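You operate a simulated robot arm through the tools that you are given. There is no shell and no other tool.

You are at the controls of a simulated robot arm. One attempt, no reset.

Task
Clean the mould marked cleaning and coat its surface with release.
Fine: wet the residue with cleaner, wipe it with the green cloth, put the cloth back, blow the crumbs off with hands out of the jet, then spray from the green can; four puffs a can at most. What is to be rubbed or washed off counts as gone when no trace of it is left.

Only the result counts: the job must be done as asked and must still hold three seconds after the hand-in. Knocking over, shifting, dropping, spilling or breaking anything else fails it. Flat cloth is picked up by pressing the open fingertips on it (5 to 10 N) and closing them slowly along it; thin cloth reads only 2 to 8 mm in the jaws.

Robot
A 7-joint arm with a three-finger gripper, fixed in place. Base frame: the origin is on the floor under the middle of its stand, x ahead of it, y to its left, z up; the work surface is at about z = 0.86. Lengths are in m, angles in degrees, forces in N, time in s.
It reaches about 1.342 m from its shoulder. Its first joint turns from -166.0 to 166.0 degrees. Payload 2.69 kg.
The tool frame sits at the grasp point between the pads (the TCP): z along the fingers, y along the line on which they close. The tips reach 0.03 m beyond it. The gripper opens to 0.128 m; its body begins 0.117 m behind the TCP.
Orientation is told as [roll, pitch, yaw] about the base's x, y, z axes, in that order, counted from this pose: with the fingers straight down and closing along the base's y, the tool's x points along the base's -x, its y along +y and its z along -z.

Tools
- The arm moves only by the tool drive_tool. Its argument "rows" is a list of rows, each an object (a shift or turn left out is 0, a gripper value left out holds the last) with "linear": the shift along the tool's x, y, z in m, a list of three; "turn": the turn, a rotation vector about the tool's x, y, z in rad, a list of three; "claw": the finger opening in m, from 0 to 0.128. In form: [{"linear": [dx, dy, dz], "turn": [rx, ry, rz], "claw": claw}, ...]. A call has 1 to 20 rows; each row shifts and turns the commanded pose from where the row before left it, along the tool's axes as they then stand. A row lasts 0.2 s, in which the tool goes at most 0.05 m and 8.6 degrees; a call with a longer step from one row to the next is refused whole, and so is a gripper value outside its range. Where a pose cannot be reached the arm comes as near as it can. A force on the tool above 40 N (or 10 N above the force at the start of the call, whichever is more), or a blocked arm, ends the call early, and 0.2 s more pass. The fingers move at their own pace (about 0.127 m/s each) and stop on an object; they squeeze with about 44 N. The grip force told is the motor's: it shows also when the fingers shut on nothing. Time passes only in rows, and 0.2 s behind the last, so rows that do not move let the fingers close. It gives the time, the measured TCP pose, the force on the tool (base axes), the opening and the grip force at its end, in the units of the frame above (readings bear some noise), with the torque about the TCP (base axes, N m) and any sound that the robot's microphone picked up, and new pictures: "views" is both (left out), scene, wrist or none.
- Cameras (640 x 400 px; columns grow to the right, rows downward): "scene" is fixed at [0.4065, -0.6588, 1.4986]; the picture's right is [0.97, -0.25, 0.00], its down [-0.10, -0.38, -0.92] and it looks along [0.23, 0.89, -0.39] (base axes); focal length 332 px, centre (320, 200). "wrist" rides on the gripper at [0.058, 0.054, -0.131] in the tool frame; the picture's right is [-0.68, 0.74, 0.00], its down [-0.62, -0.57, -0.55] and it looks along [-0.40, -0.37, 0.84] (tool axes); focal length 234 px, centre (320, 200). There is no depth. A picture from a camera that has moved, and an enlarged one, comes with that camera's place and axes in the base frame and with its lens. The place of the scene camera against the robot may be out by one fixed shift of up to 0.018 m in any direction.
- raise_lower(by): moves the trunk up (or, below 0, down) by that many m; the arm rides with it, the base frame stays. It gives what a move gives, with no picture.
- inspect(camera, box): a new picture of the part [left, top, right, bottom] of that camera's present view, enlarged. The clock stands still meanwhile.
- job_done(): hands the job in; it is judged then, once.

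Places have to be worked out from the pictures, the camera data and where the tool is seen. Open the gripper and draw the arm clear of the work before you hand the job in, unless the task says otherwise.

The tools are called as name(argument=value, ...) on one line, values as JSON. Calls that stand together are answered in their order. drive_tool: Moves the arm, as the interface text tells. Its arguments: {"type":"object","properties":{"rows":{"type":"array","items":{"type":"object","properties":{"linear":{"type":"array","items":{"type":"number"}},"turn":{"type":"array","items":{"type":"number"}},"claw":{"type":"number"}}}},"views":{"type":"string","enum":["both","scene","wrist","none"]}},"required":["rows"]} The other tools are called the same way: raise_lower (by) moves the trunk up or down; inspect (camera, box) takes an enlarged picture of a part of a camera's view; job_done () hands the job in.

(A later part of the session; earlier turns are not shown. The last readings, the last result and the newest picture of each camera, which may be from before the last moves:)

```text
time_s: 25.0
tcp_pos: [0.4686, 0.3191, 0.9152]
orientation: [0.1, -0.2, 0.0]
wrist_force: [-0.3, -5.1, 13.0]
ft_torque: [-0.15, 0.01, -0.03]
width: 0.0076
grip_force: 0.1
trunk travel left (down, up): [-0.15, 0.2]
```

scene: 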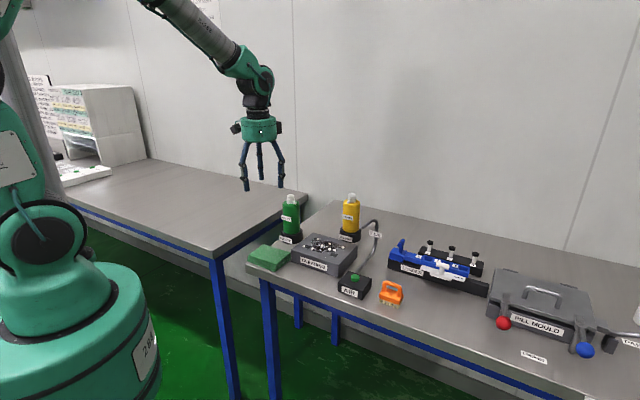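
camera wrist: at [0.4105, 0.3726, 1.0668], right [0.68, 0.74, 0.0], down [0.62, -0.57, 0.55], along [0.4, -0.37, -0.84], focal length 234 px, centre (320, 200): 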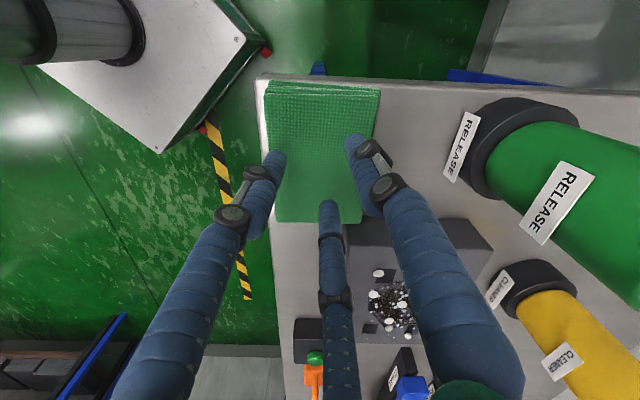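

drive_tool(rows=[{"linear": [0, 0, -0.0003], "claw": 0.007}, {"claw": 0.005}, {"claw": 0.003}, {"claw": 0.001}, {"claw": 0.0}], views="none")

inspect(camera="scene", box=[235, 200, 325, 280])

```text
time_s: 26.2
tcp_pos: [0.4682, 0.3187, 0.9152]
orientation: [0.1, -0.2, 0.0]
wrist_force: [-0.3, 0.2, -0.4]
ft_torque: [0.01, 0.0, 0.01]
width: 0.002
grip_force: 30.8
trunk travel left (down, up): [-0.15, 0.2]
```

```text
5.00 times, centred on (280, 240) of scene
camera zoom: at [0.4065, -0.6588, 1.4986], right [0.97, -0.25, 0.0], down [-0.1, -0.38, -0.92], along [0.23, 0.89, -0.39], focal length 1661 px, centre (520, 0)
```

zoom: 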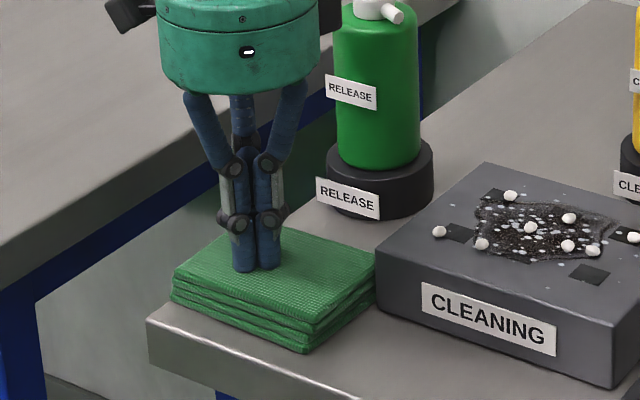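

The jaws read 2.0 mm, the same as when empty, so I may have nothing. I lift 15 mm to see whether the cloth comes along.

drive_tool(rows=[{"linear": [0, 0, -0.008]}, {"linear": [0, 0, -0.012]}, {}], views="wrist")

inspect(camera="scene", box=[235, 200, 325, 280])

```text
time_s: 27.0
tcp_pos: [0.4688, 0.3201, 0.935]
orientation: [0.0, -0.1, -0.1]
wrist_force: [-0.3, -0.4, 0.6]
ft_torque: [0.02, 0.01, 0.03]
width: 0.0018
grip_force: 31.1
trunk travel left (down, up): [-0.15, 0.2]
camera wrist: at [0.4096, 0.3754, 1.0666], right [0.68, 0.74, 0.0], down [0.62, -0.57, 0.55], along [0.41, -0.37, -0.84], focal length 234 px, centre (320, 200)
```

wrist: 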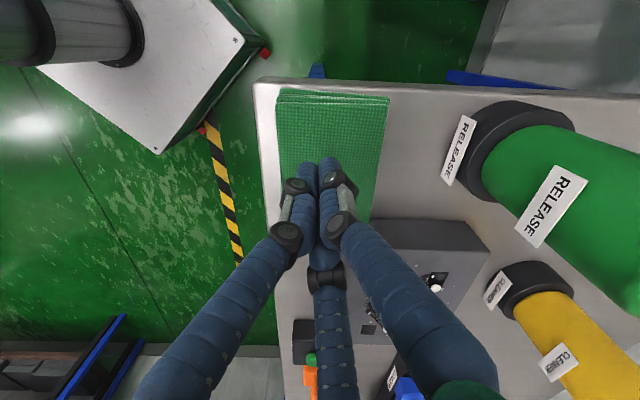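

```text
5.00 times, centred on (280, 240) of scene
camera zoom: at [0.4065, -0.6588, 1.4986], right [0.97, -0.25, 0.0], down [-0.1, -0.38, -0.92], along [0.23, 0.89, -0.39], focal length 1661 px, centre (520, 0)
```

zoom: 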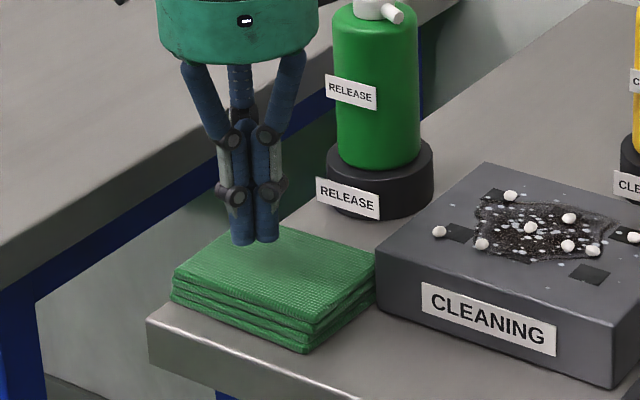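

The cloth stayed down and shifted about 1 cm toward the mould. I look closely at it from both cameras to see its shape and whether it buckles.

inspect(camera="scene", box=[243, 235, 303, 275])

inspect(camera="wrist", box=[250, 70, 410, 230])

```text
10.00 times, centred on (273, 255) of scene
camera zoom: at [0.4065, -0.6588, 1.4986], right [0.97, -0.25, 0.0], down [-0.1, -0.38, -0.92], along [0.23, 0.89, -0.39], focal length 3322 px, centre (790, -350)
```

zoom: 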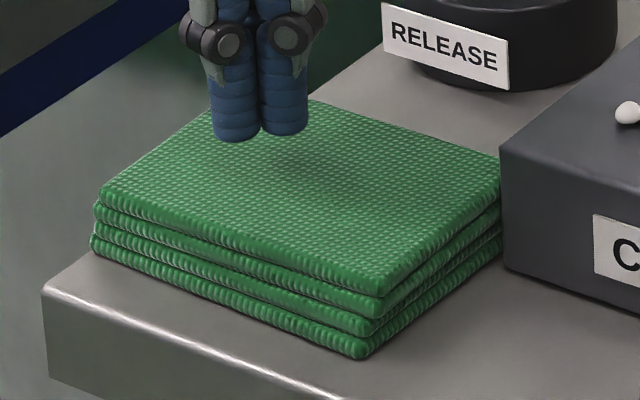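

```text
2.50 times, centred on (330, 150) of wrist
camera zoom: at [0.4096, 0.3754, 1.0666], right [0.68, 0.74, 0.0], down [0.62, -0.57, 0.55], along [0.41, -0.37, -0.84], focal length 585 px, centre (295, 325)
```

zoom: 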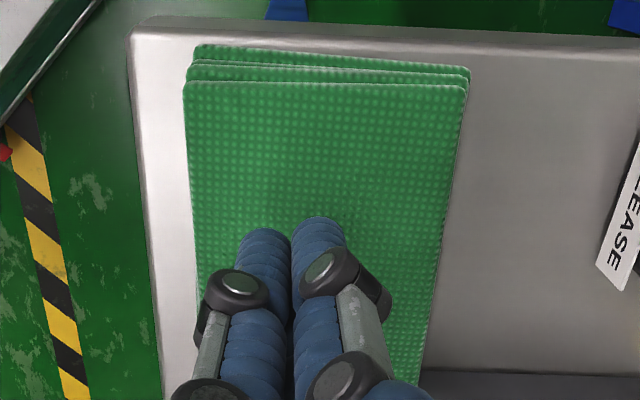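

The cloth is a stiff folded pad about 85 × 119 × 24 mm, so top pinching just slides it; I'll grip it by its two long sides instead. I lift, open fully and turn the tool about −43° yaw so the thumb is on the can side and the two fingers on the table-edge side, then measure the pad again.

drive_tool(rows=[{"linear": [0, 0, -0.04]}, {"linear": [0, 0, -0.04], "claw": 0.128}, {"linear": [0, 0, -0.035], "turn": [0, 0, 0.126]}, {"turn": [0, 0, 0.126]}, {"turn": [0, 0, 0.126]}, {"turn": [0, 0, 0.126]}, {"turn": [0, 0, 0.126]}, {"turn": [0, 0, 0.126]}, {}], views="both")

inspect(camera="wrist", box=[200, 60, 440, 260])

```text
time_s: 29.0
tcp_pos: [0.4682, 0.3211, 1.0504]
orientation: [0.1, 0.1, -43.4]
wrist_force: [0.2, 0.0, -0.2]
ft_torque: [-0.03, -0.02, -0.03]
width: 0.1279
grip_force: 0.0
trunk travel left (down, up): [-0.15, 0.2]
camera wrist: at [0.4624, 0.4004, 1.1823], right [1.0, 0.07, 0.0], down [0.06, -0.83, 0.55], along [0.04, -0.55, -0.84], focal length 234 px, centre (320, 200)
```

scene: 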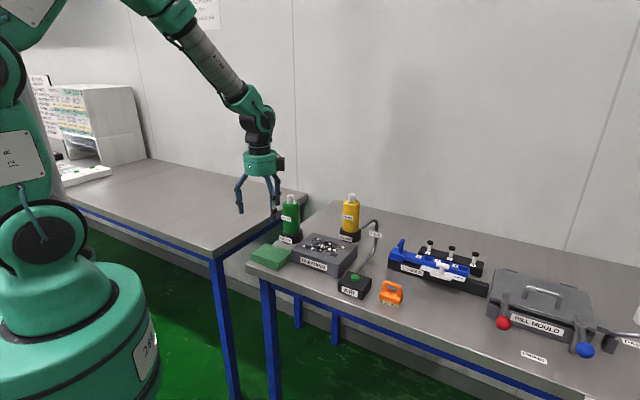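
wrist: 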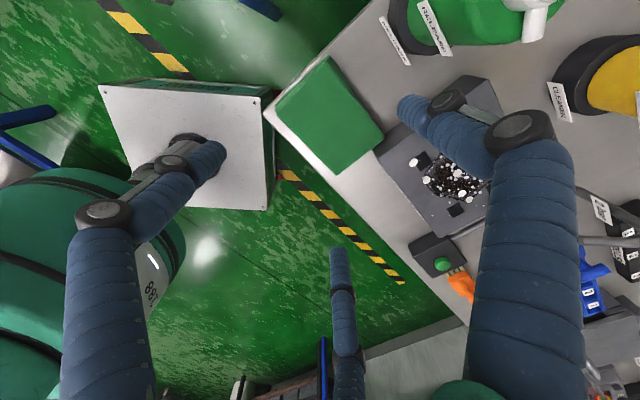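

```text
2.00 times, centred on (320, 160) of wrist
camera zoom: at [0.4624, 0.4004, 1.1823], right [1.0, 0.07, 0.0], down [0.06, -0.83, 0.55], along [0.04, -0.55, -0.84], focal length 468 px, centre (320, 280)
```

zoom: 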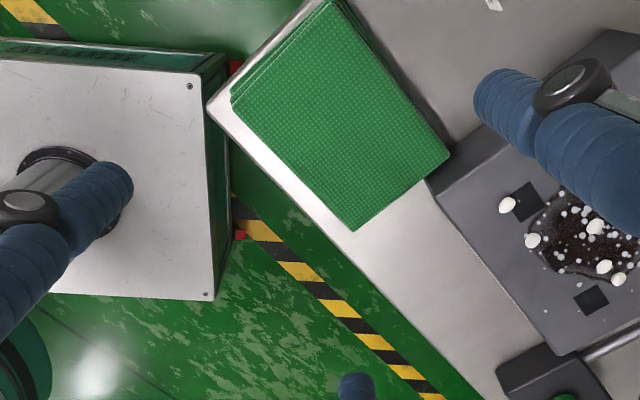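

Measured again, the pad's centre is (0.4835, 0.321), width direction about 45.6°, about 81 × 115 mm on top. I shift the TCP to about (0.4716, 0.309) so the three fingers straddle it, and descend to z 0.93 with tips still above it.

drive_tool(rows=[{"linear": [-0.0108, -0.0065, 0.02], "turn": [0, 0, 0.012]}, {"linear": [0, 0, 0.04]}, {"linear": [0, 0, 0.04]}, {"linear": [0, 0, 0.02]}, {}], views="both")

inspect(camera="wrist", box=[180, 40, 460, 280])

inspect(camera="scene", box=[235, 180, 325, 280])

```text
time_s: 30.2
tcp_pos: [0.4745, 0.3076, 0.9327]
orientation: [0.1, 0.0, -44.0]
wrist_force: [-0.3, 1.0, -0.3]
ft_torque: [-0.03, 0.01, -0.03]
width: 0.128
grip_force: 0.1
trunk travel left (down, up): [-0.15, 0.2]
camera wrist: at [0.4687, 0.3875, 1.0629], right [1.0, 0.06, 0.0], down [0.05, -0.84, 0.55], along [0.03, -0.55, -0.84], focal length 234 px, centre (320, 200)
```

scene: 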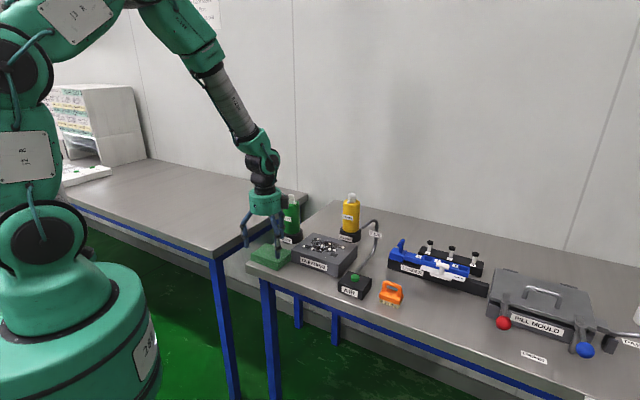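
wrist: 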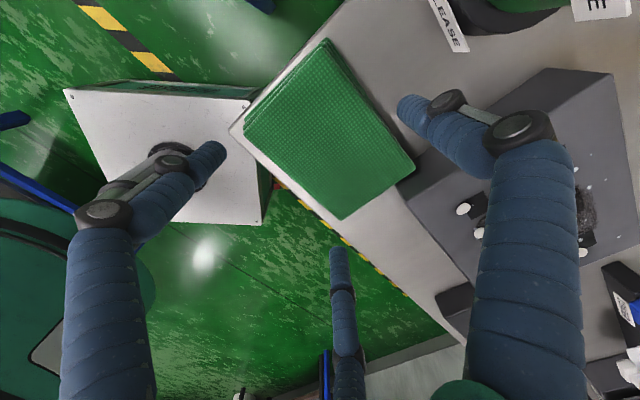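

```text
1.67 times, centred on (320, 160) of wrist
camera zoom: at [0.4687, 0.3875, 1.0629], right [1.0, 0.06, 0.0], down [0.05, -0.84, 0.55], along [0.03, -0.55, -0.84], focal length 390 px, centre (320, 267)
```

zoom: 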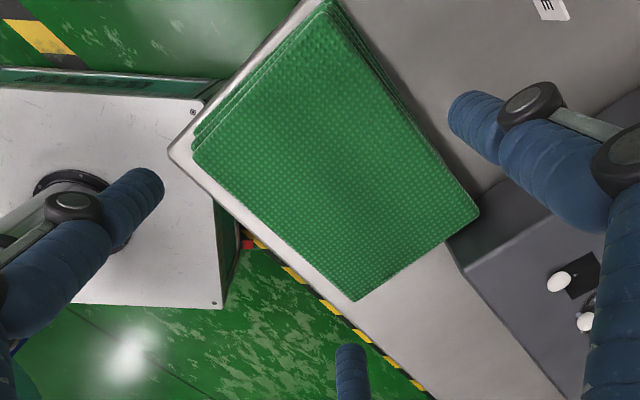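

```text
4.00 times, centred on (280, 230) of scene
camera zoom: at [0.4065, -0.6588, 1.4986], right [0.97, -0.25, 0.0], down [-0.1, -0.38, -0.92], along [0.23, 0.89, -0.39], focal length 1329 px, centre (480, 80)
```

zoom: 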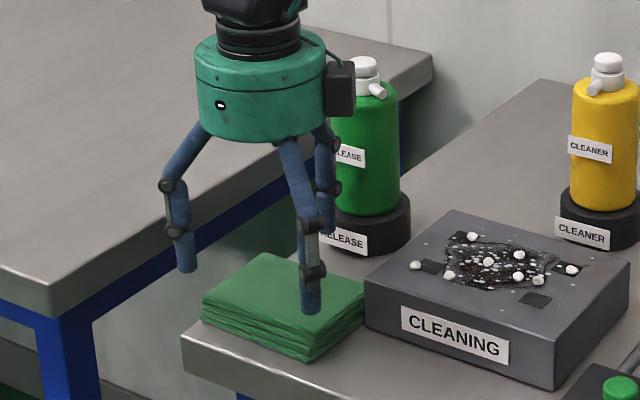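

Fingers clear the pad's sides by about 6–8 mm and align within half a degree. I descend to TCP z about 0.898 (tips about 8 mm above the table) in small steps.

drive_tool(rows=[{"linear": [0, 0, 0.008]}, {"linear": [0, 0, 0.006]}, {"linear": [0, 0, 0.006]}, {"linear": [0, 0, 0.005]}, {"linear": [0, 0, 0.005]}, {"linear": [0, 0, 0.004]}, {}], views="both")

inspect(camera="scene", box=[235, 180, 325, 280])

inspect(camera="wrist", box=[180, 40, 460, 280])

```text
time_s: 31.5
tcp_pos: [0.4724, 0.3087, 0.9026]
orientation: [0.3, -0.1, -43.9]
wrist_force: [-1.8, -1.4, 19.7]
ft_torque: [-0.15, 0.69, 0.24]
width: 0.1285
grip_force: 0.5
trunk travel left (down, up): [-0.15, 0.2]
stopped in row 6: the force on the tool passed its limit at 53 N (the readings are from after the stop); the commanded pose is now the measured one
camera wrist: at [0.4676, 0.3893, 1.0349], right [1.0, 0.06, 0.01], down [0.05, -0.84, 0.55], along [0.04, -0.54, -0.84], focal length 234 px, centre (320, 200)
```

scene: 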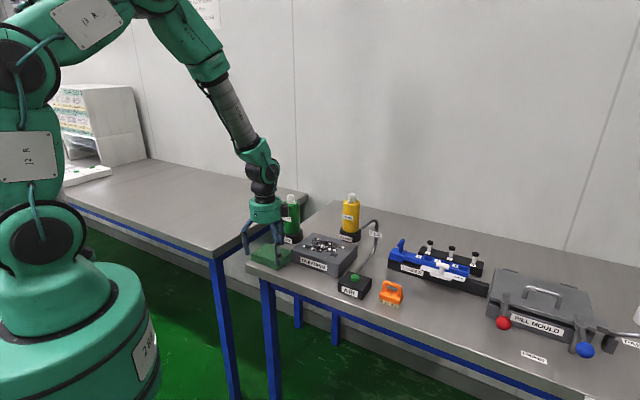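
wrist: 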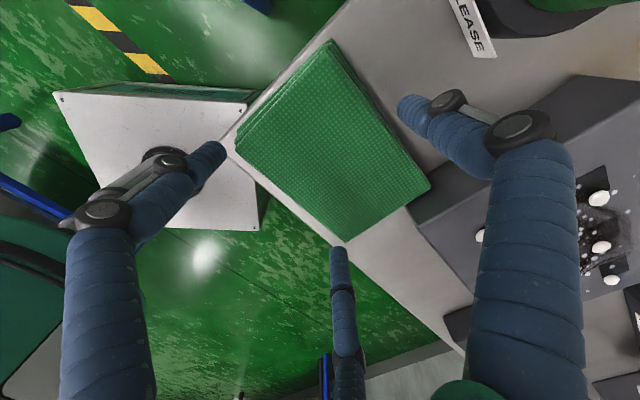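

```text
4.00 times, centred on (280, 230) of scene
camera zoom: at [0.4065, -0.6588, 1.4986], right [0.97, -0.25, 0.0], down [-0.1, -0.38, -0.92], along [0.23, 0.89, -0.39], focal length 1329 px, centre (480, 80)
```

zoom: 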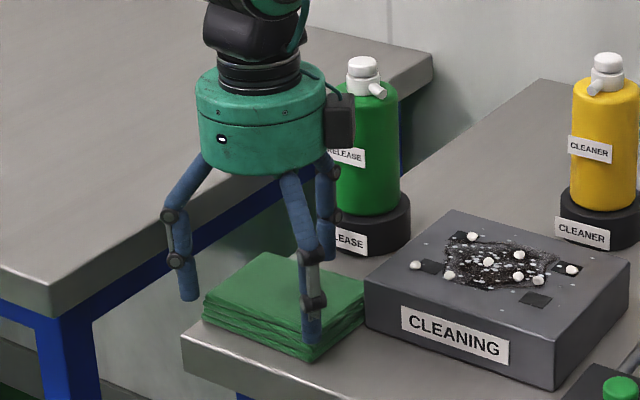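

```text
1.67 times, centred on (320, 160) of wrist
camera zoom: at [0.4676, 0.3893, 1.0349], right [1.0, 0.06, 0.01], down [0.05, -0.84, 0.55], along [0.04, -0.54, -0.84], focal length 390 px, centre (320, 267)
```

zoom: 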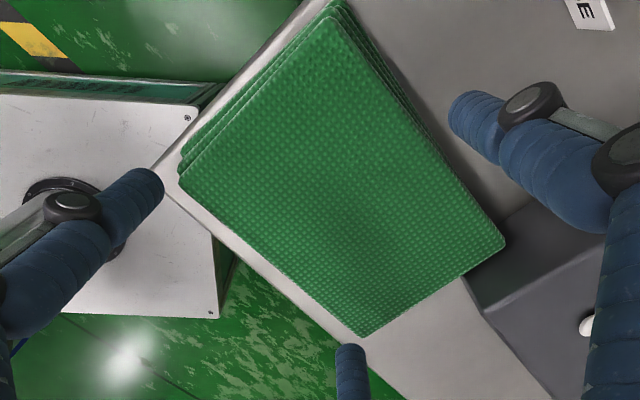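

The tips met the tabletop at TCP z 0.9026 (all three share the load, so the open tips reach about 40 mm beyond the TCP). I raise 5 mm and start closing slowly on the pad's sides.

drive_tool(rows=[{"linear": [0, 0, -0.003]}, {"linear": [0, 0, -0.002]}, {"claw": 0.124}, {"claw": 0.12}, {"claw": 0.117}], views="none")

inspect(camera="wrist", box=[180, 40, 460, 280])

inspect(camera="scene", box=[235, 200, 325, 280])

```text
time_s: 32.7
tcp_pos: [0.4732, 0.3082, 0.9046]
orientation: [0.2, 0.0, -44.0]
wrist_force: [-3.3, 0.6, 5.3]
ft_torque: [0.04, 0.31, 0.04]
width: 0.1216
grip_force: 3.0
trunk travel left (down, up): [-0.15, 0.2]
```

```text
1.67 times, centred on (320, 160) of wrist
camera zoom: at [0.4688, 0.3893, 1.0375], right [1.0, 0.06, 0.0], down [0.05, -0.84, 0.55], along [0.04, -0.55, -0.84], focal length 390 px, centre (320, 267)
```

zoom: 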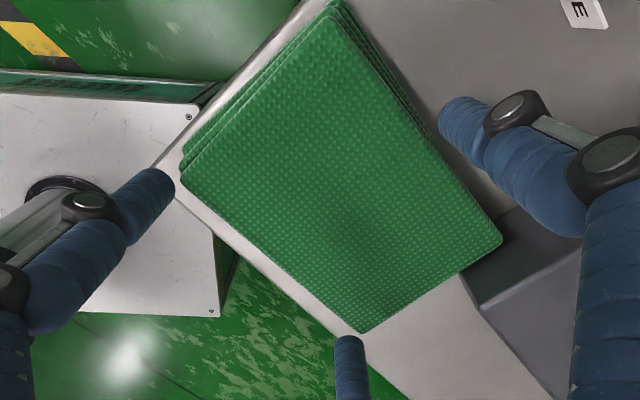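

```text
5.00 times, centred on (280, 240) of scene
camera zoom: at [0.4065, -0.6588, 1.4986], right [0.97, -0.25, 0.0], down [-0.1, -0.38, -0.92], along [0.23, 0.89, -0.39], focal length 1661 px, centre (520, 0)
```

zoom: 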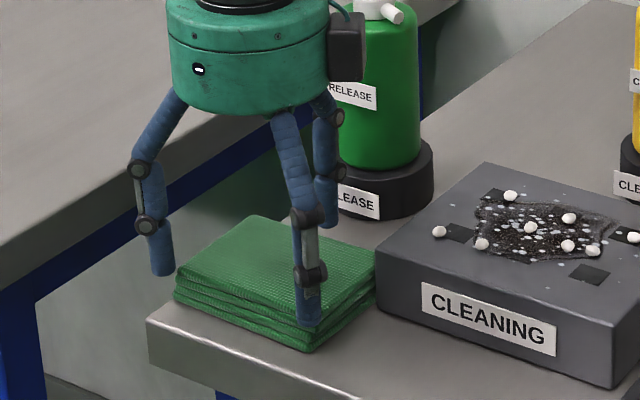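

The two fingers land right on the pad's corners this way, a poor grip. Better: yaw +46°, so two fingers oppose each other on the long sides and the third closes on the free short end, with the camera away from the can; I open, rise and turn there.

drive_tool(rows=[{"claw": 0.128}, {}, {"linear": [0, 0, -0.02]}, {"linear": [0, 0, -0.04]}, {"linear": [0, 0, -0.045]}, {"linear": [0, 0, -0.04]}, {"turn": [0, 0, -0.143]}, {"turn": [0, 0, -0.143]}, {"turn": [0, 0, -0.143]}, {"turn": [0, 0, -0.143]}, {"turn": [0, 0, -0.143]}, {"turn": [0, 0, -0.143]}, {"turn": [0, 0, -0.143]}, {"turn": [0, 0, -0.143]}, {"turn": [0, 0, -0.143]}, {"turn": [0, 0, -0.143]}, {"turn": [0, 0, -0.141]}, {}], views="both")

inspect(camera="wrist", box=[180, 20, 460, 260])

```text
time_s: 36.5
tcp_pos: [0.4724, 0.3089, 1.0516]
orientation: [0.0, -0.1, 46.1]
wrist_force: [-0.6, 0.0, -0.4]
ft_torque: [0.02, 0.0, 0.02]
width: 0.1281
grip_force: 0.0
trunk travel left (down, up): [-0.15, 0.2]
camera wrist: at [0.3929, 0.3046, 1.1827], right [-0.06, 1.0, 0.0], down [0.83, 0.05, 0.55], along [0.55, 0.04, -0.83], focal length 234 px, centre (320, 200)
```

scene: 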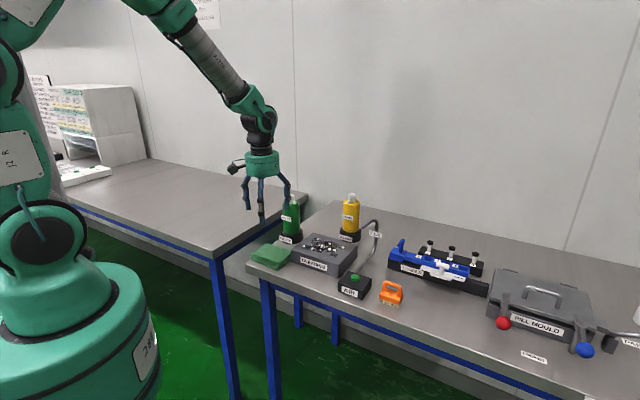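
wrist: 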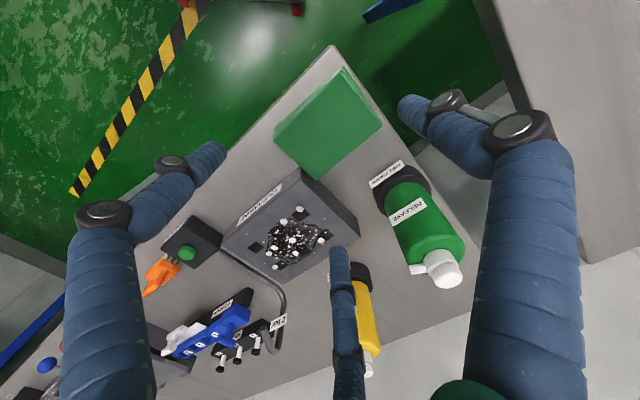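

```text
1.67 times, centred on (320, 140) of wrist
camera zoom: at [0.3929, 0.3046, 1.1827], right [-0.06, 1.0, 0.0], down [0.83, 0.05, 0.55], along [0.55, 0.04, -0.83], focal length 390 px, centre (320, 300)
```

zoom: 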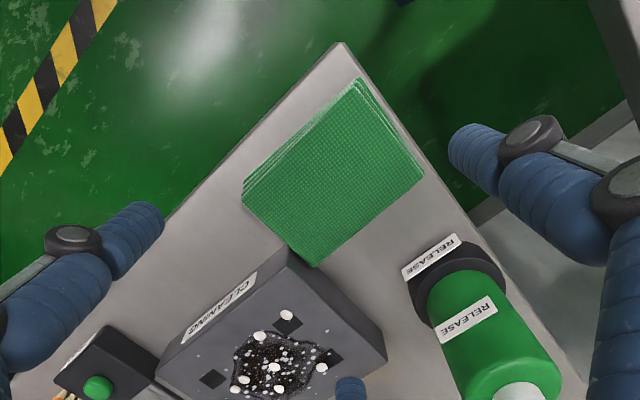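

In this view the pad's centre is (0.483, 0.3205) again. I move the TCP to (0.476, 0.327) — thumb to close on the free short end, the other two on the long sides — and lower to z 0.94.

drive_tool(rows=[{"linear": [-0.0157, 0.0099, 0.01]}, {"linear": [0, 0, 0.04]}, {"linear": [0, 0, 0.04]}, {"linear": [0, 0, 0.022]}, {}], views="wrist")

inspect(camera="wrist", box=[180, 20, 460, 260])

inspect(camera="scene", box=[235, 180, 325, 280])

```text
time_s: 37.7
tcp_pos: [0.4786, 0.3286, 0.9386]
orientation: [0.0, -0.2, 46.0]
wrist_force: [0.9, -0.4, -0.2]
ft_torque: [-0.02, 0.04, 0.02]
width: 0.1279
grip_force: 0.1
trunk travel left (down, up): [-0.15, 0.2]
camera wrist: at [0.399, 0.3252, 1.07], right [-0.06, 1.0, 0.0], down [0.83, 0.05, 0.55], along [0.55, 0.03, -0.83], focal length 234 px, centre (320, 200)
```

wrist: 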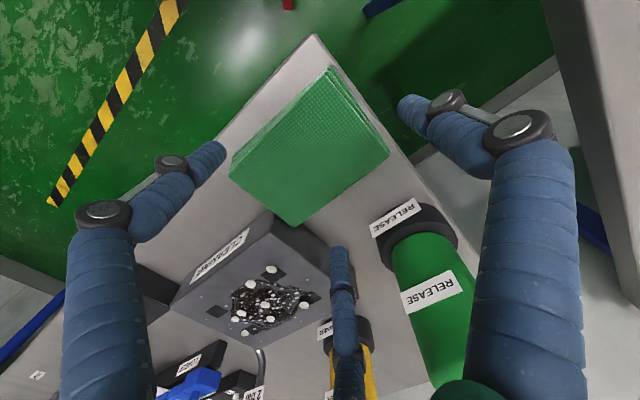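

```text
1.67 times, centred on (320, 140) of wrist
camera zoom: at [0.399, 0.3252, 1.07], right [-0.06, 1.0, 0.0], down [0.83, 0.05, 0.55], along [0.55, 0.03, -0.83], focal length 390 px, centre (320, 300)
```

zoom: 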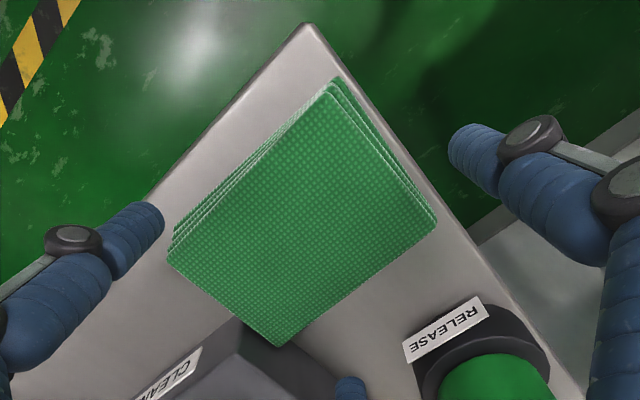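

```text
4.00 times, centred on (280, 230) of scene
camera zoom: at [0.4065, -0.6588, 1.4986], right [0.97, -0.25, 0.0], down [-0.1, -0.38, -0.92], along [0.23, 0.89, -0.39], focal length 1329 px, centre (480, 80)
```

zoom: 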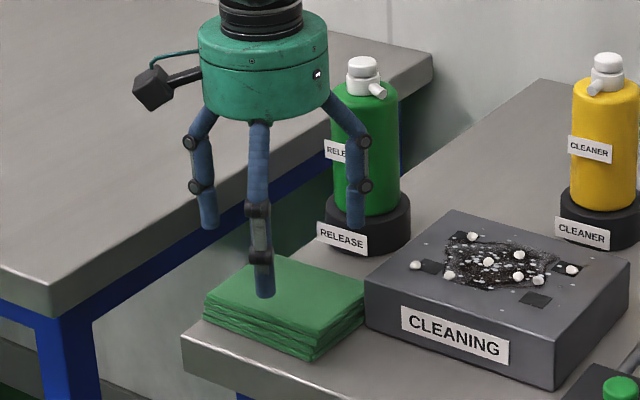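

In tool coordinates the pad spans x −0.035…+0.044 and y −0.069…+0.050, so I shift +5 mm in tool x to centre it. Then I lower to about TCP z 0.908, just above where the tips met the table.

drive_tool(rows=[{"linear": [0.0048, 0, 0.004]}, {"linear": [0, 0, 0.008]}, {"linear": [0, 0, 0.008]}, {"linear": [0, 0, 0.006]}, {"linear": [0, 0, 0.003]}, {}], views="wrist")

inspect(camera="wrist", box=[180, 20, 460, 260])

inspect(camera="scene", box=[235, 180, 325, 280])

```text
time_s: 39.1
tcp_pos: [0.4751, 0.3239, 0.9101]
orientation: [0.0, -0.2, 46.0]
wrist_force: [1.2, -0.4, -0.9]
ft_torque: [0.02, -0.01, 0.03]
width: 0.128
grip_force: 0.1
trunk travel left (down, up): [-0.15, 0.2]
camera wrist: at [0.3947, 0.3208, 1.0407], right [-0.06, 1.0, 0.0], down [0.83, 0.05, 0.55], along [0.55, 0.03, -0.83], focal length 234 px, centre (320, 200)
```

wrist: 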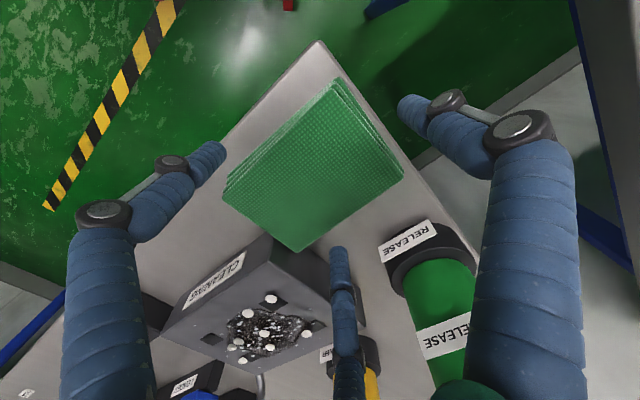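

```text
1.67 times, centred on (320, 140) of wrist
camera zoom: at [0.3947, 0.3208, 1.0407], right [-0.06, 1.0, 0.0], down [0.83, 0.05, 0.55], along [0.55, 0.03, -0.83], focal length 390 px, centre (320, 300)
```

zoom: 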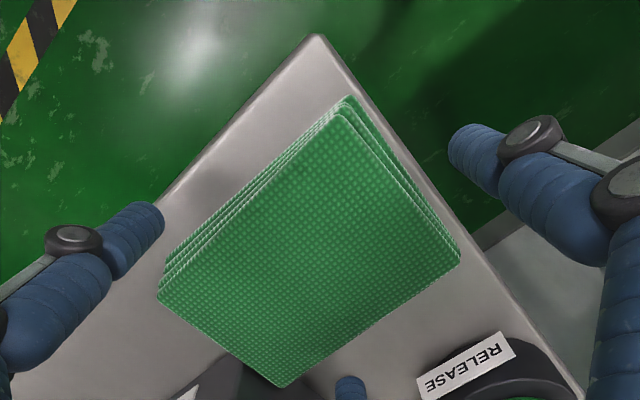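

```text
4.00 times, centred on (280, 230) of scene
camera zoom: at [0.4065, -0.6588, 1.4986], right [0.97, -0.25, 0.0], down [-0.1, -0.38, -0.92], along [0.23, 0.89, -0.39], focal length 1329 px, centre (480, 80)
```

zoom: 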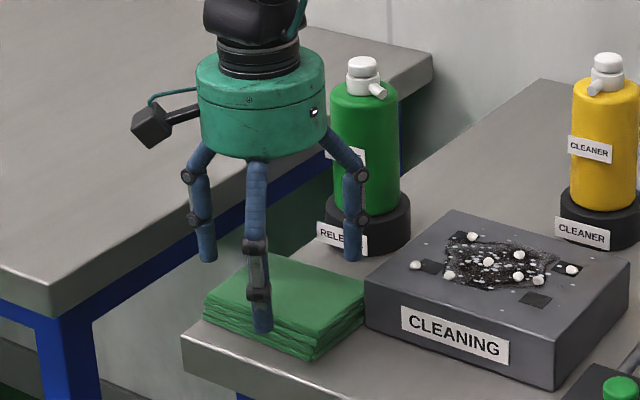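

Tips hang free just above the table around the pad, no force. I close slowly from 0.128 to 0.100.

drive_tool(rows=[{"claw": 0.122}, {"claw": 0.117}, {"claw": 0.112}, {"claw": 0.107}, {"claw": 0.103}, {"claw": 0.1}, {}], views="none")

inspect(camera="wrist", box=[180, 20, 460, 260])

```text
time_s: 40.7
tcp_pos: [0.4738, 0.3251, 0.9103]
orientation: [0.0, -0.3, 46.1]
wrist_force: [2.6, 2.6, 8.5]
ft_torque: [0.15, -0.54, 0.06]
width: 0.1045
grip_force: 4.0
trunk travel left (down, up): [-0.15, 0.2]
```

```text
1.67 times, centred on (320, 140) of wrist
camera zoom: at [0.3948, 0.3211, 1.0412], right [-0.06, 1.0, 0.0], down [0.83, 0.05, 0.55], along [0.55, 0.04, -0.83], focal length 390 px, centre (320, 300)
```

zoom: 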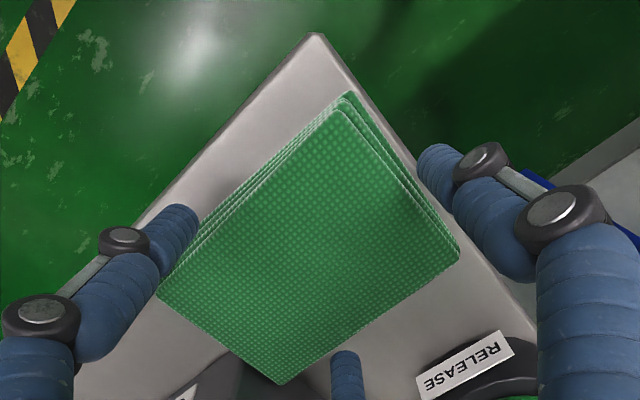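

Contact at 0.1045 with some upward load on the far finger, perhaps grazing the table. I raise 2 mm and close further to build up grip.

drive_tool(rows=[{"linear": [0, 0, -0.002]}, {"claw": 0.097}, {"claw": 0.093}, {}], views="none")

inspect(camera="wrist", box=[180, 20, 460, 260])

inspect(camera="scene", box=[235, 180, 325, 280])

```text
time_s: 41.7
tcp_pos: [0.4748, 0.3231, 0.9119]
orientation: [0.0, -0.3, 45.9]
wrist_force: [-0.6, -4.2, 16.5]
ft_torque: [-0.04, -0.49, -0.08]
width: 0.0955
grip_force: 1.6
trunk travel left (down, up): [-0.15, 0.2]
```

```text
1.67 times, centred on (320, 140) of wrist
camera zoom: at [0.3939, 0.3197, 1.0435], right [-0.06, 1.0, 0.0], down [0.83, 0.05, 0.55], along [0.55, 0.04, -0.83], focal length 390 px, centre (320, 300)
```

zoom: 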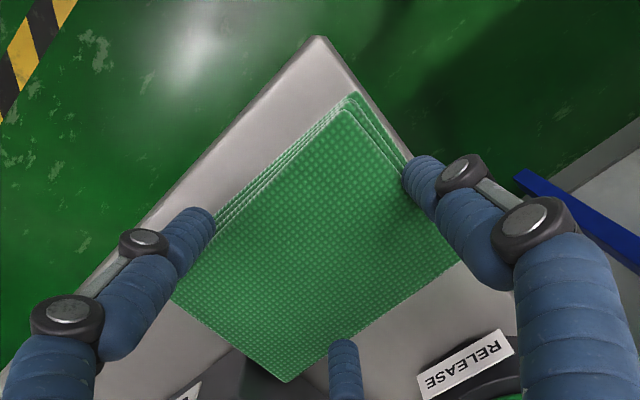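

```text
4.00 times, centred on (280, 230) of scene
camera zoom: at [0.4065, -0.6588, 1.4986], right [0.97, -0.25, 0.0], down [-0.1, -0.38, -0.92], along [0.23, 0.89, -0.39], focal length 1329 px, centre (480, 80)
```

zoom: 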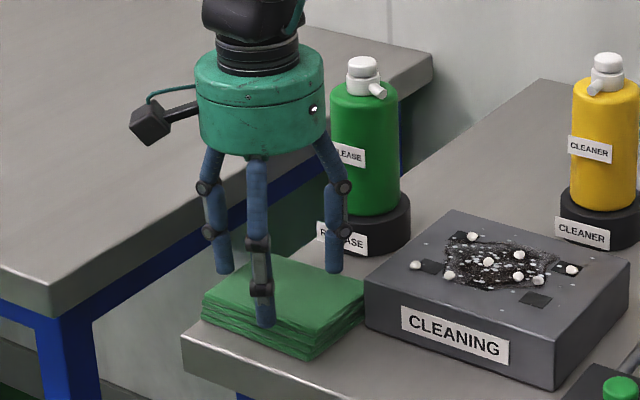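

The upward force suggests the tips only bear on the pad's rounded top edge: at TCP z 0.912 they are only a few mm below its top. I reopen and lower further toward TCP z 0.897, watching for contact.

drive_tool(rows=[{"claw": 0.11}, {"claw": 0.128}, {}, {"linear": [0, 0, 0.003]}, {"linear": [0, 0, 0.003]}, {"linear": [0, 0, 0.002]}, {}], views="none")

inspect(camera="wrist", box=[180, 20, 460, 260])

```text
time_s: 43.3
tcp_pos: [0.4742, 0.3232, 0.9047]
orientation: [0.0, -0.2, 45.9]
wrist_force: [-0.1, 0.1, 0.1]
ft_torque: [0.02, 0.01, -0.01]
width: 0.1281
grip_force: 0.0
trunk travel left (down, up): [-0.15, 0.2]
```

```text
1.67 times, centred on (320, 140) of wrist
camera zoom: at [0.3941, 0.3197, 1.0353], right [-0.06, 1.0, 0.0], down [0.83, 0.05, 0.55], along [0.55, 0.03, -0.83], focal length 390 px, centre (320, 300)
```

zoom: 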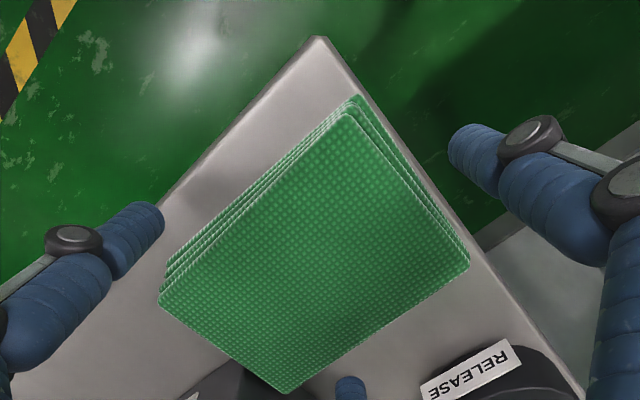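

Free at z 0.905. I go on lowering in small steps to about 0.896.

drive_tool(rows=[{"linear": [0, 0, 0.002]}, {"linear": [0, 0, 0.002]}, {"linear": [0, 0, 0.0015]}, {"linear": [0, 0, 0.0015]}, {}], views="none")

```text
time_s: 44.5
tcp_pos: [0.473, 0.3241, 0.8979]
orientation: [-0.1, -0.2, 45.9]
wrist_force: [0.1, 0.4, -0.3]
ft_torque: [0.01, -0.03, -0.01]
width: 0.128
grip_force: 0.2
trunk travel left (down, up): [-0.15, 0.2]
```

Still free at 0.898, so the earlier stop was on the pad's corners, not the table. I lower 2.5 mm more and then close slowly.

drive_tool(rows=[{"linear": [0, 0, 0.001]}, {"linear": [0, 0, 0.001]}, {}], views="none")

drive_tool(rows=[{"claw": 0.122}, {"claw": 0.117}, {"claw": 0.112}, {"claw": 0.108}, {"claw": 0.104}, {"claw": 0.101}, {}], views="none")

inspect(camera="wrist", box=[180, 20, 460, 260])

```text
time_s: 45.3
tcp_pos: [0.4737, 0.3248, 0.8971]
orientation: [0.0, -0.2, 45.9]
wrist_force: [-1.0, -0.9, -0.6]
ft_torque: [0.03, 0.0, 0.02]
width: 0.1277
grip_force: 0.1
trunk travel left (down, up): [-0.15, 0.2]
```

```text
time_s: 46.9
tcp_pos: [0.4737, 0.3242, 0.8958]
orientation: [0.0, -0.2, 46.0]
wrist_force: [0.4, -0.8, 7.2]
ft_torque: [0.01, 0.11, -0.07]
width: 0.1051
grip_force: 43.7
trunk travel left (down, up): [-0.15, 0.2]
```

```text
1.67 times, centred on (320, 140) of wrist
camera zoom: at [0.3947, 0.3208, 1.0274], right [-0.06, 1.0, 0.0], down [0.83, 0.05, 0.55], along [0.55, 0.04, -0.83], focal length 390 px, centre (320, 300)
```

zoom: 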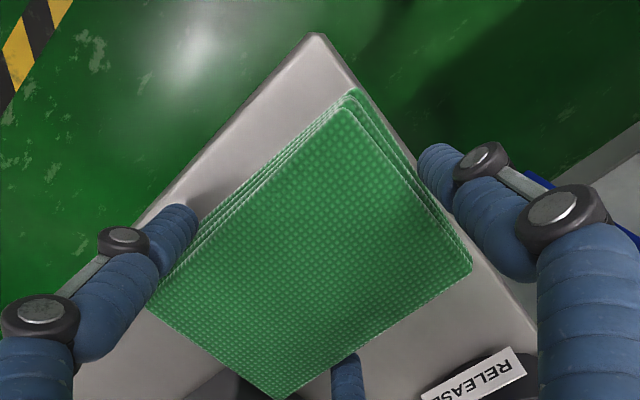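

Now the jaws stopped at 0.105 with 43.7 N grip: the pad is firmly held by its sides. I keep squeezing and lift straight up 4 cm.

drive_tool(rows=[{"claw": 0.09}, {}, {"linear": [0, 0, -0.005]}, {"linear": [0, 0, -0.01]}, {"linear": [0, 0, -0.015]}, {"linear": [0, 0, -0.01]}, {}], views="wrist")

inspect(camera="scene", box=[235, 180, 325, 280])

```text
time_s: 48.5
tcp_pos: [0.4734, 0.3227, 0.9359]
orientation: [0.1, -0.3, 46.0]
wrist_force: [-0.1, -0.3, -1.0]
ft_torque: [0.01, -0.01, -0.02]
width: 0.1048
grip_force: 43.7
trunk travel left (down, up): [-0.15, 0.2]
camera wrist: at [0.3934, 0.3205, 1.0673], right [-0.06, 1.0, 0.0], down [0.83, 0.05, 0.55], along [0.55, 0.03, -0.83], focal length 234 px, centre (320, 200)
```

wrist: 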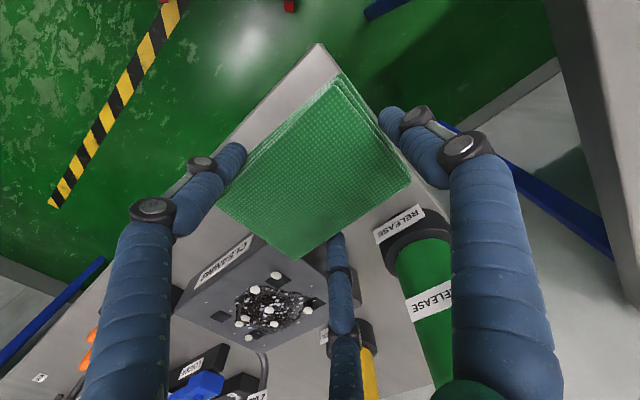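

```text
4.00 times, centred on (280, 230) of scene
camera zoom: at [0.4065, -0.6588, 1.4986], right [0.97, -0.25, 0.0], down [-0.1, -0.38, -0.92], along [0.23, 0.89, -0.39], focal length 1329 px, centre (480, 80)
```

zoom: 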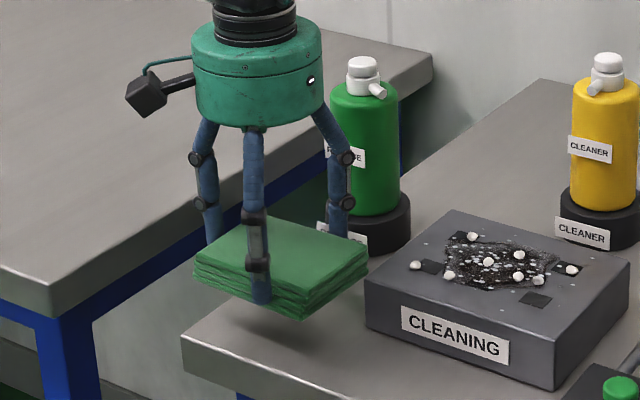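

The cloth is lifted cleanly, held at 0.105 with 44 N, and the mould hasn't moved. I raise it to TCP z 1.05 and carry it over the mould's residue, centred near (0.648, 0.280).

drive_tool(rows=[{"linear": [0, 0, -0.038]}, {"linear": [0, 0, -0.038]}, {"linear": [0, 0, -0.038]}, {"linear": [-0.0182, -0.0292, 0]}, {"linear": [-0.0182, -0.0292, 0]}, {"linear": [-0.0182, -0.0292, 0]}, {"linear": [-0.0182, -0.0292, 0]}, {"linear": [-0.0182, -0.0292, 0]}, {}], views="both")

inspect(camera="scene", box=[270, 170, 400, 290])

inspect(camera="wrist", box=[200, 40, 440, 260])

```text
time_s: 50.5
tcp_pos: [0.6437, 0.2861, 1.0491]
orientation: [-0.1, -0.2, 46.0]
wrist_force: [-0.4, -0.1, -1.7]
ft_torque: [0.01, 0.07, 0.0]
width: 0.1045
grip_force: 43.9
trunk travel left (down, up): [-0.15, 0.2]
camera wrist: at [0.5639, 0.2828, 1.1801], right [-0.06, 1.0, 0.0], down [0.83, 0.05, 0.55], along [0.55, 0.03, -0.83], focal length 234 px, centre (320, 200)
```

scene: 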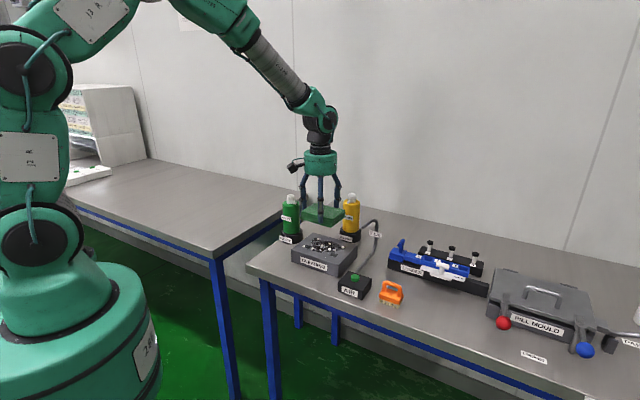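
wrist: 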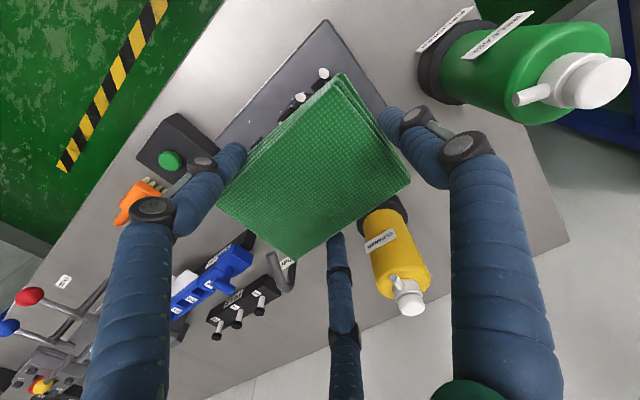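

```text
3.33 times, centred on (335, 230) of scene
camera zoom: at [0.4065, -0.6588, 1.4986], right [0.97, -0.25, 0.0], down [-0.1, -0.38, -0.92], along [0.23, 0.89, -0.39], focal length 1108 px, centre (270, 100)
```

zoom: 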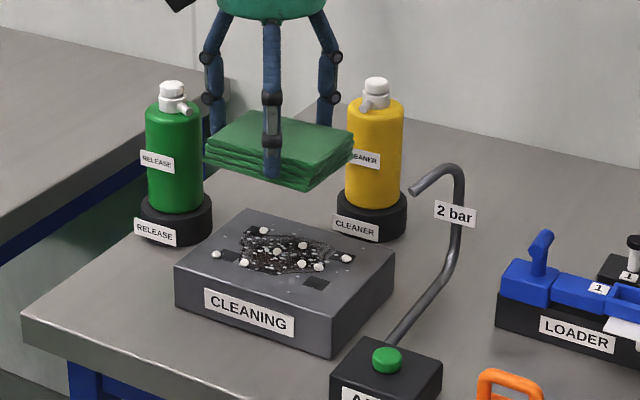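

```text
1.82 times, centred on (320, 150) of wrist
camera zoom: at [0.5639, 0.2828, 1.1801], right [-0.06, 1.0, 0.0], down [0.83, 0.05, 0.55], along [0.55, 0.03, -0.83], focal length 426 px, centre (320, 291)
```

zoom: 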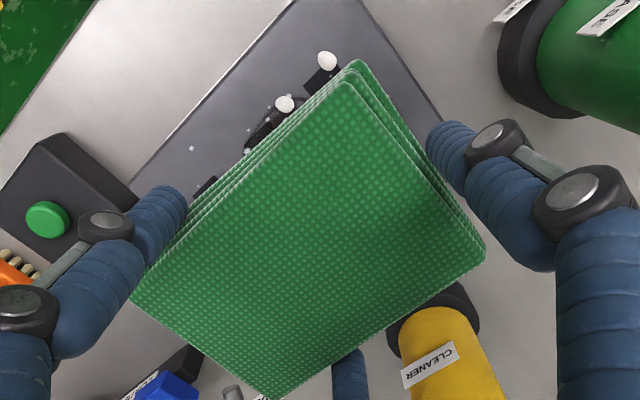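

The residue triangulates to (0.646, 0.279) at z 0.907, right below the pad. I lower to TCP z 0.968 and then step down for contact, expected near 0.943–0.952.

drive_tool(rows=[{"linear": [0, 0, 0.03]}, {"linear": [0, 0, 0.03]}, {"linear": [0, 0, 0.02]}, {"linear": [0, 0, 0.003]}, {"linear": [0, 0, 0.003]}, {}], views="none")

inspect(camera="scene", box=[270, 190, 390, 290])

inspect(camera="wrist", box=[120, 0, 480, 300])

```text
time_s: 51.9
tcp_pos: [0.6407, 0.2868, 0.9628]
orientation: [-0.1, -0.2, 46.0]
wrist_force: [0.3, -0.3, -1.3]
ft_torque: [0.01, -0.01, -0.01]
width: 0.1045
grip_force: 44.3
trunk travel left (down, up): [-0.15, 0.2]
```

```text
4.00 times, centred on (330, 240) of scene
camera zoom: at [0.4065, -0.6588, 1.4986], right [0.97, -0.25, 0.0], down [-0.1, -0.38, -0.92], along [0.23, 0.89, -0.39], focal length 1329 px, centre (280, 40)
```

zoom: 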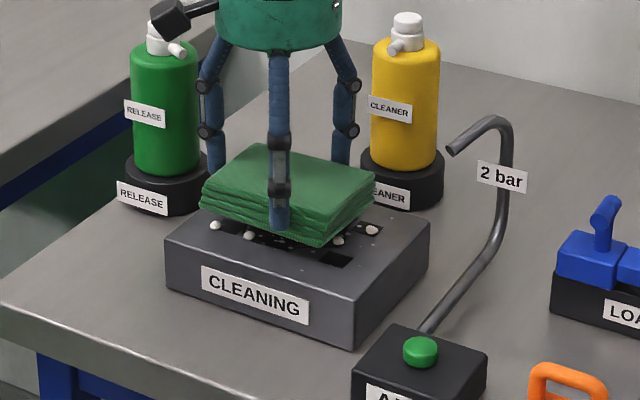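

```text
1.33 times, centred on (300, 150) of wrist
camera zoom: at [0.5615, 0.2832, 1.0946], right [-0.06, 1.0, 0.0], down [0.83, 0.05, 0.55], along [0.55, 0.03, -0.83], focal length 312 px, centre (347, 267)
```

zoom: 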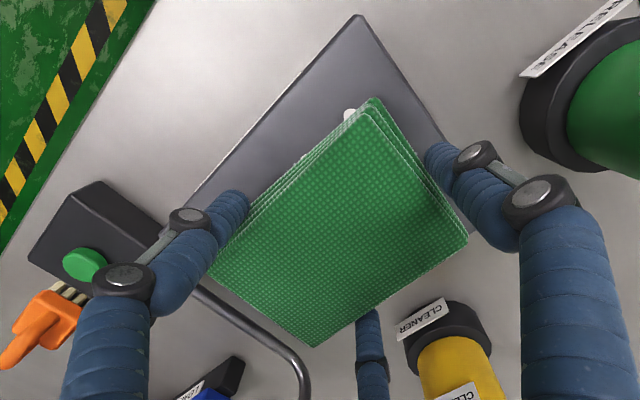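

The pad hovers just above the crumbs, well clear of the air pipe. I step down 1.5 mm at a time to find contact.

drive_tool(rows=[{"linear": [0, 0, 0.002]}, {"linear": [0, 0, 0.002]}, {"linear": [0, 0, 0.0015]}, {"linear": [0, 0, 0.0015]}, {}], views="none")

```text
time_s: 53.1
tcp_pos: [0.6412, 0.2871, 0.957]
orientation: [-0.1, -0.2, 45.9]
wrist_force: [0.2, 0.8, -1.2]
ft_torque: [-0.01, 0.01, 0.02]
width: 0.1045
grip_force: 44.4
trunk travel left (down, up): [-0.15, 0.2]
```

drive_tool(rows=[{"linear": [0, 0, 0.0015]}, {"linear": [0, 0, 0.0015]}, {"linear": [0, 0, 0.0015]}, {"linear": [0, 0, 0.0015]}], views="none")

inspect(camera="scene", box=[285, 215, 375, 285])

```text
time_s: 54.1
tcp_pos: [0.6421, 0.287, 0.9514]
orientation: [0.0, -0.2, 46.0]
wrist_force: [0.0, -0.5, -1.0]
ft_torque: [-0.01, 0.04, 0.01]
width: 0.1044
grip_force: 44.2
trunk travel left (down, up): [-0.15, 0.2]
```

```text
5.71 times, centred on (330, 250) of scene
camera zoom: at [0.4065, -0.6588, 1.4986], right [0.97, -0.25, 0.0], down [-0.1, -0.38, -0.92], along [0.23, 0.89, -0.39], focal length 1898 px, centre (263, -86)
```

zoom: 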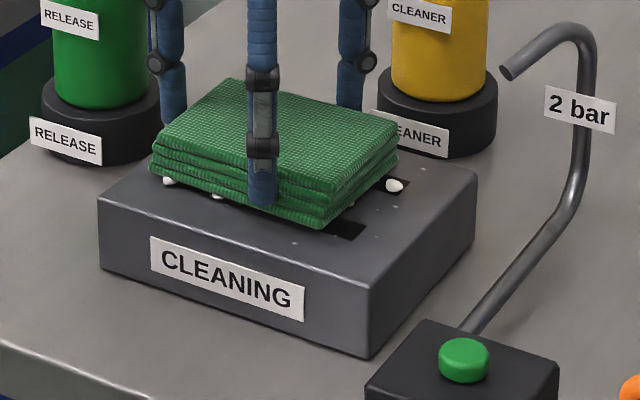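

No contact force yet, and the crumbs at the rim are overlapped without resistance. I continue down in 1 mm steps.

drive_tool(rows=[{"linear": [0, 0, 0.001]}, {"linear": [0, 0, 0.001]}, {"linear": [0, 0, 0.001]}, {"linear": [0, 0, 0.001]}], views="none")

```text
time_s: 55.1
tcp_pos: [0.641, 0.2875, 0.9454]
orientation: [0.0, -0.2, 46.0]
wrist_force: [-0.1, -0.5, 2.0]
ft_torque: [-0.01, 0.24, 0.07]
width: 0.1047
grip_force: 43.7
trunk travel left (down, up): [-0.15, 0.2]
```

Contact: about 3 N at TCP z 0.945. I press half a millimetre more.

drive_tool(rows=[{"linear": [0, 0, 0.0006]}, {}], views="none")

inspect(camera="scene", box=[285, 215, 375, 285])

```text
time_s: 55.7
tcp_pos: [0.6409, 0.2882, 0.9464]
orientation: [0.0, -0.3, 46.0]
wrist_force: [1.0, -1.1, 2.6]
ft_torque: [-0.05, 0.22, 0.08]
width: 0.1046
grip_force: 44.4
trunk travel left (down, up): [-0.15, 0.2]
```

```text
5.71 times, centred on (330, 250) of scene
camera zoom: at [0.4065, -0.6588, 1.4986], right [0.97, -0.25, 0.0], down [-0.1, -0.38, -0.92], along [0.23, 0.89, -0.39], focal length 1898 px, centre (263, -86)
```

zoom: 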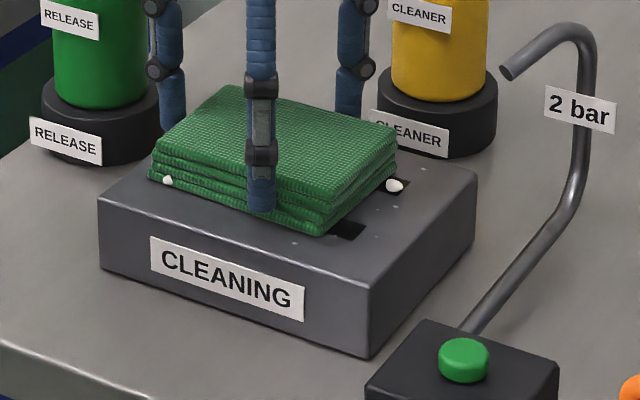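

The pad rests on the mould with about 4 N, mainly on its near-left edge. I press 1 mm more for fuller contact.

drive_tool(rows=[{"linear": [0, 0, 0.0005]}, {"linear": [0, 0, 0.0005]}], views="none")

```text
time_s: 56.3
tcp_pos: [0.6411, 0.2878, 0.9459]
orientation: [0.0, -0.3, 46.0]
wrist_force: [-1.7, -2.4, 17.8]
ft_torque: [-0.66, 0.44, -0.06]
width: 0.1049
grip_force: 43.8
trunk travel left (down, up): [-0.15, 0.2]
```

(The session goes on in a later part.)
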